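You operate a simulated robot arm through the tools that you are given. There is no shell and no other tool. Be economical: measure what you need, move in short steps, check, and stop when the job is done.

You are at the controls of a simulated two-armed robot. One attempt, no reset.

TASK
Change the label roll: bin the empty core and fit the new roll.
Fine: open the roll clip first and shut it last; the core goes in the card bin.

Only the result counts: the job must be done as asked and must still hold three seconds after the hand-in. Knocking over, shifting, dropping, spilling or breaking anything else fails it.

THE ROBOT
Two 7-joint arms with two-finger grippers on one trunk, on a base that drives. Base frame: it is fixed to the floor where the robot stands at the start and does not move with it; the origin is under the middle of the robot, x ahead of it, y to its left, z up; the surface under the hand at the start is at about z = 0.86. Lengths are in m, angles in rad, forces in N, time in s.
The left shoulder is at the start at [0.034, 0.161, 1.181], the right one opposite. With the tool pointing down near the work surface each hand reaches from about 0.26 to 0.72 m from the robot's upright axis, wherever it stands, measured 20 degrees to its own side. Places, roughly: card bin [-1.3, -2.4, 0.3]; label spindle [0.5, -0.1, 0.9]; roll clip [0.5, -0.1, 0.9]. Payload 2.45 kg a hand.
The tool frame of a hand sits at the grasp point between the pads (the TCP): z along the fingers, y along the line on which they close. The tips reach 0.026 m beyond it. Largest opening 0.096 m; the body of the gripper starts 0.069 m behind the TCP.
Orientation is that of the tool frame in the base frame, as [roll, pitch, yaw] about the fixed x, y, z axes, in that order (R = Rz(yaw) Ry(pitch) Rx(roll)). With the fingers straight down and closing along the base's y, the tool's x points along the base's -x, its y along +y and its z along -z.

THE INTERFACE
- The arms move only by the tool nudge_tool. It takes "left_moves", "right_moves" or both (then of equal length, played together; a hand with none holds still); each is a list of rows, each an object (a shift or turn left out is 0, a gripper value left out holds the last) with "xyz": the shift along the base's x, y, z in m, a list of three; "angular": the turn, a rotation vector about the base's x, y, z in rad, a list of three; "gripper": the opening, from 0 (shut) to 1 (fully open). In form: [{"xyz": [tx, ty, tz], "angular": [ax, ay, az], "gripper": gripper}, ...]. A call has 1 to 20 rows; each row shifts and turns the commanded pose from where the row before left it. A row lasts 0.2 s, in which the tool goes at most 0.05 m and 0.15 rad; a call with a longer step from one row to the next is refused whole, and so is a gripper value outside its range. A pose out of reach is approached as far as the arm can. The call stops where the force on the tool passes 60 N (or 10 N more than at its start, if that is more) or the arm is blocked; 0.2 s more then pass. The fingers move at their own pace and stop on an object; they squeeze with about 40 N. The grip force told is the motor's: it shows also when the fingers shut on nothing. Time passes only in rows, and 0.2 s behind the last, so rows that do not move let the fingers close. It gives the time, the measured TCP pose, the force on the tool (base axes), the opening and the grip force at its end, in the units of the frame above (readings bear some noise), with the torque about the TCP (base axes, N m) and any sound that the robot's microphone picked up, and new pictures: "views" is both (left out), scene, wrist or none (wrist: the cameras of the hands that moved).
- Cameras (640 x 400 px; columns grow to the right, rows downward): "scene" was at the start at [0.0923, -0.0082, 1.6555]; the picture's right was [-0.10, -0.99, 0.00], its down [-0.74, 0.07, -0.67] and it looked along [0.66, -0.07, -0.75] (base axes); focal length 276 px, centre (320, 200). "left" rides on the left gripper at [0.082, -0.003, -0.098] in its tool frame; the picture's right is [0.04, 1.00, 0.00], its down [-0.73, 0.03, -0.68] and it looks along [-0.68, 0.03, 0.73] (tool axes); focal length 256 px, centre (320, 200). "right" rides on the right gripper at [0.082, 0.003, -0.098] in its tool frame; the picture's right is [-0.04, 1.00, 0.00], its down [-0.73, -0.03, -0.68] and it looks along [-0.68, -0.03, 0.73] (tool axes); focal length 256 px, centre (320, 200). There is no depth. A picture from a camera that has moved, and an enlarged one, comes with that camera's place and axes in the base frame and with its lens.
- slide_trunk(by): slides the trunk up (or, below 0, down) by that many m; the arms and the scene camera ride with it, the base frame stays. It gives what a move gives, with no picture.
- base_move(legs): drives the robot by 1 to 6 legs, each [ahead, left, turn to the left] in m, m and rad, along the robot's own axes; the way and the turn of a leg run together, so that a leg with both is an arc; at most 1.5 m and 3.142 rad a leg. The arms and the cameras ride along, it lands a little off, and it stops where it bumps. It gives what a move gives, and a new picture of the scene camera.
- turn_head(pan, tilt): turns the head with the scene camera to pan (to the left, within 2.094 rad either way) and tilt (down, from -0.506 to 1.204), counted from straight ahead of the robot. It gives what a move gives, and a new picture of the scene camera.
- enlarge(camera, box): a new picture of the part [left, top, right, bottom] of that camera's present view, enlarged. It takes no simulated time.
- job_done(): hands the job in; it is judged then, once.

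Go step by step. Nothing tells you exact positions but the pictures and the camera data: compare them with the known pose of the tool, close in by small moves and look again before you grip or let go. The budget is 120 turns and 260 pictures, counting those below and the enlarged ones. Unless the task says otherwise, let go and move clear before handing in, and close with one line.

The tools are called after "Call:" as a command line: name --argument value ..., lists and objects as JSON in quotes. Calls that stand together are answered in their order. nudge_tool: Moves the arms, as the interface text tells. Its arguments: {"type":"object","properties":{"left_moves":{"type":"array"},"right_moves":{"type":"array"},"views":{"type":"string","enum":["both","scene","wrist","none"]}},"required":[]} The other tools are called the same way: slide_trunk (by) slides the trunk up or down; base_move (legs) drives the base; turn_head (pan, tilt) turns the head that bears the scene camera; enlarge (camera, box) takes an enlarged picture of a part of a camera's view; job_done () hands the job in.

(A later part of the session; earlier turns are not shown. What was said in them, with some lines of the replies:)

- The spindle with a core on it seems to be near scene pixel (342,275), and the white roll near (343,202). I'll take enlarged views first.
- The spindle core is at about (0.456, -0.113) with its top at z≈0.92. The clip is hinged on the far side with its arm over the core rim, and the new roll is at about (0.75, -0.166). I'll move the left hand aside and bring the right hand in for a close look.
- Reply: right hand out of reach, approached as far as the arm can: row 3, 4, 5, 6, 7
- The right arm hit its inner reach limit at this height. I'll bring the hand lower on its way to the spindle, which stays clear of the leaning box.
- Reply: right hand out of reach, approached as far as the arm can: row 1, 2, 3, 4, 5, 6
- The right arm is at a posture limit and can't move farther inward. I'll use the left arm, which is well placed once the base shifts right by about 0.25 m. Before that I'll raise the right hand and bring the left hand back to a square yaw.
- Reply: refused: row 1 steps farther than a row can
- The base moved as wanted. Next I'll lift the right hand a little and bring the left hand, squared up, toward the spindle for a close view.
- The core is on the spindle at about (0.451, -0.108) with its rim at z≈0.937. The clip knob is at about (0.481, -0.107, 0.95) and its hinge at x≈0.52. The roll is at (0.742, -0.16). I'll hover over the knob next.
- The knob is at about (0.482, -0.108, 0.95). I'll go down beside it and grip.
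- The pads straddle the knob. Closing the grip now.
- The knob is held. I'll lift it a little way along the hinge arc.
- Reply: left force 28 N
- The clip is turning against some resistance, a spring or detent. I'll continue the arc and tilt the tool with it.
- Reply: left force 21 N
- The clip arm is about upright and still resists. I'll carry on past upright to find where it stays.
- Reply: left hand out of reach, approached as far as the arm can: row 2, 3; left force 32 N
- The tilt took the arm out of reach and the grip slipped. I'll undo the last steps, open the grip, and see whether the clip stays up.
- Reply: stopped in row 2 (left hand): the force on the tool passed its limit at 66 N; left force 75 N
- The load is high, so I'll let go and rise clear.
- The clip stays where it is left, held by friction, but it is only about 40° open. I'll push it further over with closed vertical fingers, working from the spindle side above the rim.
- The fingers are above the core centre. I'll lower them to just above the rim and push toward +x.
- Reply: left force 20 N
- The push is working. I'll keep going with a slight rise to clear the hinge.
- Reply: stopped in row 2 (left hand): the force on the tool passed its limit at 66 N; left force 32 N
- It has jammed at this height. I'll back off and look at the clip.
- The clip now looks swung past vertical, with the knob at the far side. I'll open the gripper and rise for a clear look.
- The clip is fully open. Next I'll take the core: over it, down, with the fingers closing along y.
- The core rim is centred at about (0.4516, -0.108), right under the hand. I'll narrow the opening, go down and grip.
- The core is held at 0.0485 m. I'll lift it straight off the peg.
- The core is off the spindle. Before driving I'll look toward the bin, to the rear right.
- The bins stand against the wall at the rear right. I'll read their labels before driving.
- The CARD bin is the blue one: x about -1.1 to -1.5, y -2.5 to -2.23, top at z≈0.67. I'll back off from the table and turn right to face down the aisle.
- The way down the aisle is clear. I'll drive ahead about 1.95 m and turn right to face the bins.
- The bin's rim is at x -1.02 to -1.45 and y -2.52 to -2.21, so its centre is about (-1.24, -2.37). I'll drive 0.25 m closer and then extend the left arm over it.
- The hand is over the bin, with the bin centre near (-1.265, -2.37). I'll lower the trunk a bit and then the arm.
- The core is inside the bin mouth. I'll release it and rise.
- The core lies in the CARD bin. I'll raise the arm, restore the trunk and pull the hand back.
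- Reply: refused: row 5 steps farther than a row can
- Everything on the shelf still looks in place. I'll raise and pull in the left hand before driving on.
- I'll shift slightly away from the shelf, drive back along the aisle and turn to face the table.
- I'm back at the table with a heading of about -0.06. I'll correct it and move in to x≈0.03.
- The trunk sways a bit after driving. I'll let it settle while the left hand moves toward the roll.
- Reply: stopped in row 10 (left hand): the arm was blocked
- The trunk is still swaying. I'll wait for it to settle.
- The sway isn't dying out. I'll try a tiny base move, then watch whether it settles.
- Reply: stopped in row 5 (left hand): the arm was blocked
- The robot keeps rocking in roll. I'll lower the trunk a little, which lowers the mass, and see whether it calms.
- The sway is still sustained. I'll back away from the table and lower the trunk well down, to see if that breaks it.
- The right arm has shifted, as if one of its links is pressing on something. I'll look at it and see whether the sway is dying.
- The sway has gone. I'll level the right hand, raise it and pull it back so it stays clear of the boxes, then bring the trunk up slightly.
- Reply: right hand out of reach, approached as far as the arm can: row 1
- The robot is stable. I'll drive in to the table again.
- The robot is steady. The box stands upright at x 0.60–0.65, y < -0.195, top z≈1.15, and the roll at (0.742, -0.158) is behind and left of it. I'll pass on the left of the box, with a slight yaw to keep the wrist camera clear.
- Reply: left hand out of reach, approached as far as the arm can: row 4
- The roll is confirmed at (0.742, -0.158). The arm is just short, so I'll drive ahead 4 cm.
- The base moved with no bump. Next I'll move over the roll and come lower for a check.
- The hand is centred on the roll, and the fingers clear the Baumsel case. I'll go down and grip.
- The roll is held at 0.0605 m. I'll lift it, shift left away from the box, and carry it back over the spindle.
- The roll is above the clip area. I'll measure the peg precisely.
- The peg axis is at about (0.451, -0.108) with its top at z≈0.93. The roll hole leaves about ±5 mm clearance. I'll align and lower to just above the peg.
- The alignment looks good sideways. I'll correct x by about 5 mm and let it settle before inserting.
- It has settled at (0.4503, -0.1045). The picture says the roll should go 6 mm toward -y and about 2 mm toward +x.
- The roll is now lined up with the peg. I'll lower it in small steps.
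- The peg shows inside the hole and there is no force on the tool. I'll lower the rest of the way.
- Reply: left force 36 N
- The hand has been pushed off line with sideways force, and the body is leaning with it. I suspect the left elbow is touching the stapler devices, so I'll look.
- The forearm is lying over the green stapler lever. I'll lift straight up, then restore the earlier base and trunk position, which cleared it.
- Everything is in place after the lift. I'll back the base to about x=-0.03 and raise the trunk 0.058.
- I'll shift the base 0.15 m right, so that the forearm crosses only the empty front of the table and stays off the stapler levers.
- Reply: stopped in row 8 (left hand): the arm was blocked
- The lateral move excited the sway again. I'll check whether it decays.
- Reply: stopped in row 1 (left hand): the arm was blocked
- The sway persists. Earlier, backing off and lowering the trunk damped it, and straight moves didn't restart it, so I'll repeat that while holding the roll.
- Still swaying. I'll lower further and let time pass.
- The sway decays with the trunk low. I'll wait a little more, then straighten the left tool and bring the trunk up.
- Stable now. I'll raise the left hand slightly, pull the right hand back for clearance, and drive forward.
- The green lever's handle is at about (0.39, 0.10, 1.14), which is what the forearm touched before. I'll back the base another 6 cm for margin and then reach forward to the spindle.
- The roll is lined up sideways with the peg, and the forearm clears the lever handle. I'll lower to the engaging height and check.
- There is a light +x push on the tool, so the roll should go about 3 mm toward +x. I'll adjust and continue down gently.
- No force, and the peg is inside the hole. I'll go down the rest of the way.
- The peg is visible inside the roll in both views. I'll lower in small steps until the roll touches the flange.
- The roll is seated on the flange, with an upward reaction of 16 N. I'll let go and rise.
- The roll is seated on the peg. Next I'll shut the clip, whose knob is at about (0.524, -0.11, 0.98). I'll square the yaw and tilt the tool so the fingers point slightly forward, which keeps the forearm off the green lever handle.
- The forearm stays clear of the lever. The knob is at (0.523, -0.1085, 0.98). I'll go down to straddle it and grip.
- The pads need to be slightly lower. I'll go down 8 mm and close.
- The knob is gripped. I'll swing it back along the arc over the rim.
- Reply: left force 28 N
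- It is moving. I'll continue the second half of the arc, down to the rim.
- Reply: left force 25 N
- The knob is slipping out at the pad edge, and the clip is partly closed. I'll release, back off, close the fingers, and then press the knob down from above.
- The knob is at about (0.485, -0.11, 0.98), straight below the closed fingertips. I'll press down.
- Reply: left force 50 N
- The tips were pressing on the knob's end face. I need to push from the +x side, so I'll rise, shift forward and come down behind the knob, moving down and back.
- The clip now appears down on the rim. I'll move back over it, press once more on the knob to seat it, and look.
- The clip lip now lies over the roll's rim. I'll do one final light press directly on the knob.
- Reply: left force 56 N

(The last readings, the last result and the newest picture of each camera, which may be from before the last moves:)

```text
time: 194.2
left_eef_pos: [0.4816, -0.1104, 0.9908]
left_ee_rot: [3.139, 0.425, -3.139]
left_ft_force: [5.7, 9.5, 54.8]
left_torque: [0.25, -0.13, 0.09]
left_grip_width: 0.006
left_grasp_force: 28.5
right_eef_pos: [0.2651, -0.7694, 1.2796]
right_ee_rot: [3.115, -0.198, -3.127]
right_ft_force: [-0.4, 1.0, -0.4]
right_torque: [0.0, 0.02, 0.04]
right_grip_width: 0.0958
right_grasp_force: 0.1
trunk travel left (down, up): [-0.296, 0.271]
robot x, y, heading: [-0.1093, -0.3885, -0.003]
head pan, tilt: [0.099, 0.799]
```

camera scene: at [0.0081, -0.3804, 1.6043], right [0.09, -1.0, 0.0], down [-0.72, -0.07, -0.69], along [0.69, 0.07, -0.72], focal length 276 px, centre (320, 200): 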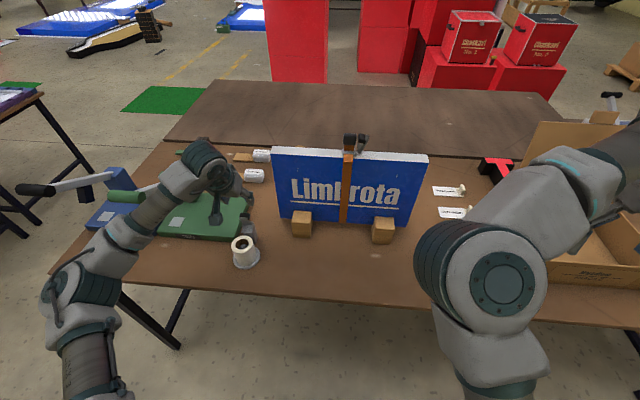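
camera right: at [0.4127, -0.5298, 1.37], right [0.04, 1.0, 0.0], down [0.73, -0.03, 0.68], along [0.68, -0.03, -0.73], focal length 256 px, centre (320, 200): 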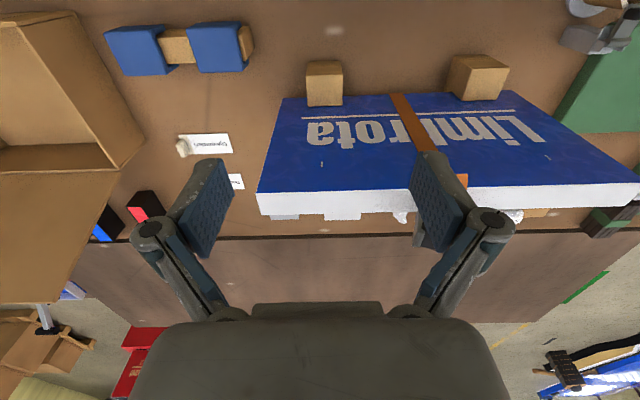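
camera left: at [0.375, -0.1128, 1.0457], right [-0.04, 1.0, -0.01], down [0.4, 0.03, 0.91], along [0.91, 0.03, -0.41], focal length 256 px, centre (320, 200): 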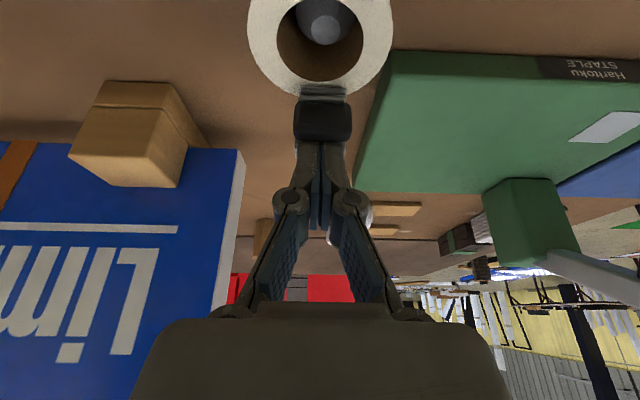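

The clip takes 55 N without moving, so it is fully down. I'll lift clear and check.

Call:
nudge_tool --left_moves '[{"xyz": [0, 0, 0.03]}, {"xyz": [-0.02, 0, 0.04]}, {"xyz": [-0.04, 0, 0.03], "angular": [0, 0.13, 0]}, {"xyz": [-0.04, 0, 0], "angular": [0, 0.13, 0]}, {"xyz": [-0.03, 0.02, 0], "angular": [0, 0.14, 0]}, {}, {}]'

Call:
enlarge --camera "left" --box '[230, 30, 410, 230]'

Call:
enlarge --camera "scene" --box '[200, 180, 300, 280]'

```text
time: 195.8
left_eef_pos: [0.3513, -0.0904, 1.079]
left_ee_rot: [3.136, 0.003, 3.14]
left_ft_force: [-0.7, -0.7, 0.5]
left_torque: [0.01, 0.01, 0.02]
left_grip_width: 0.0
left_grasp_force: 28.3
right_eef_pos: [0.2705, -0.7671, 1.2772]
right_ee_rot: [3.116, -0.205, -3.125]
right_ft_force: [-0.1, -0.6, -1.0]
right_torque: [-0.01, 0.03, -0.03]
right_grip_width: 0.0959
right_grasp_force: 0.0
trunk travel left (down, up): [-0.296, 0.271]
robot x, y, heading: [-0.11, -0.3906, -0.005]
head pan, tilt: [0.099, 0.799]
camera scene: at [0.0085, -0.3801, 1.6042], right [0.09, -1.0, 0.0], down [-0.72, -0.07, -0.69], along [0.69, 0.07, -0.72], focal length 276 px, centre (320, 200)
camera left: at [0.27, -0.0937, 1.1772], right [-0.04, 1.0, 0.0], down [0.73, 0.03, 0.68], along [0.68, 0.03, -0.73], focal length 256 px, centre (320, 200)
```

scene: 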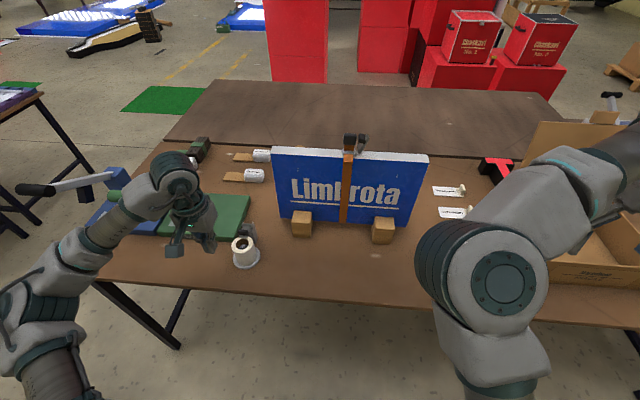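
left: 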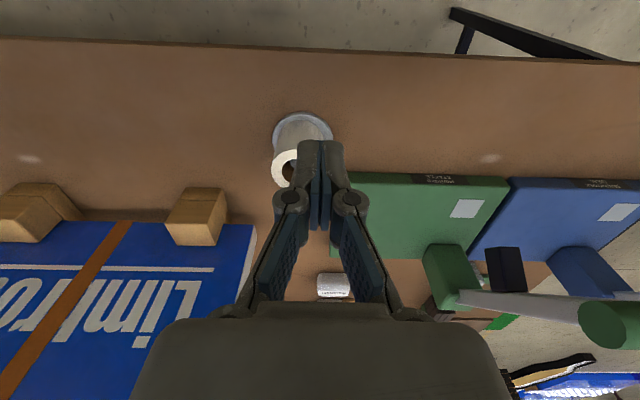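

```text
2.00 times, centred on (320, 130) of left
camera zoom: at [0.27, -0.0937, 1.1772], right [-0.04, 1.0, 0.0], down [0.73, 0.03, 0.68], along [0.68, 0.03, -0.73], focal length 512 px, centre (320, 340)
```

zoom: 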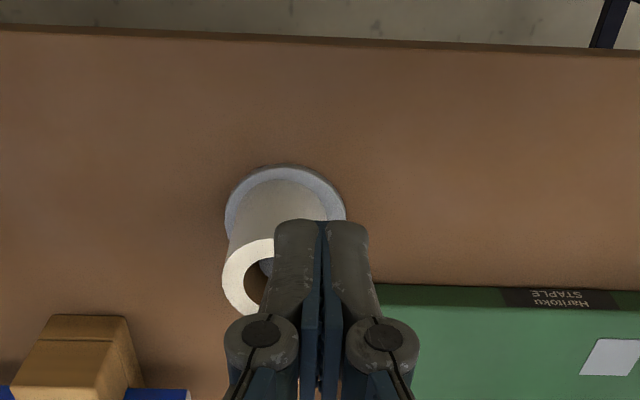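

```text
4.00 times, centred on (250, 230) of scene
camera zoom: at [0.0085, -0.3801, 1.6042], right [0.09, -1.0, 0.0], down [-0.72, -0.07, -0.69], along [0.69, 0.07, -0.72], focal length 1106 px, centre (600, 80)
```

zoom: 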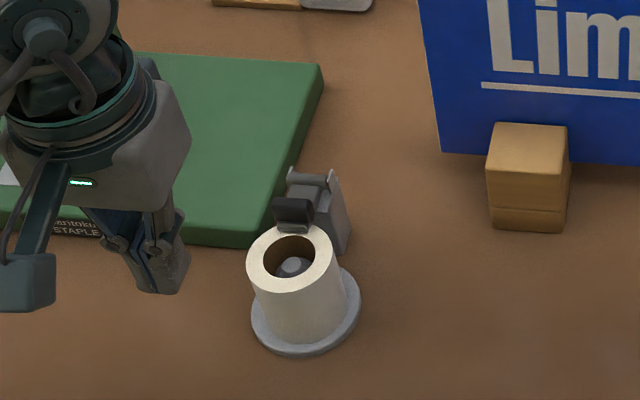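

The new roll sits on the spindle with the clip shut over its rim. The core is in the CARD bin, both hands are clear, and everything else is where it was. Handing in.

Call:
job_done

```text
The job is handed in.
```

The job is handed in: I opened the roll clip first, put the empty core in the CARD bin, fitted the new roll on the spindle, and shut the clip last. During the first try at fitting the roll, the left forearm touched the green stapler's lever. The stapler did not appear to have shifted afterwards.
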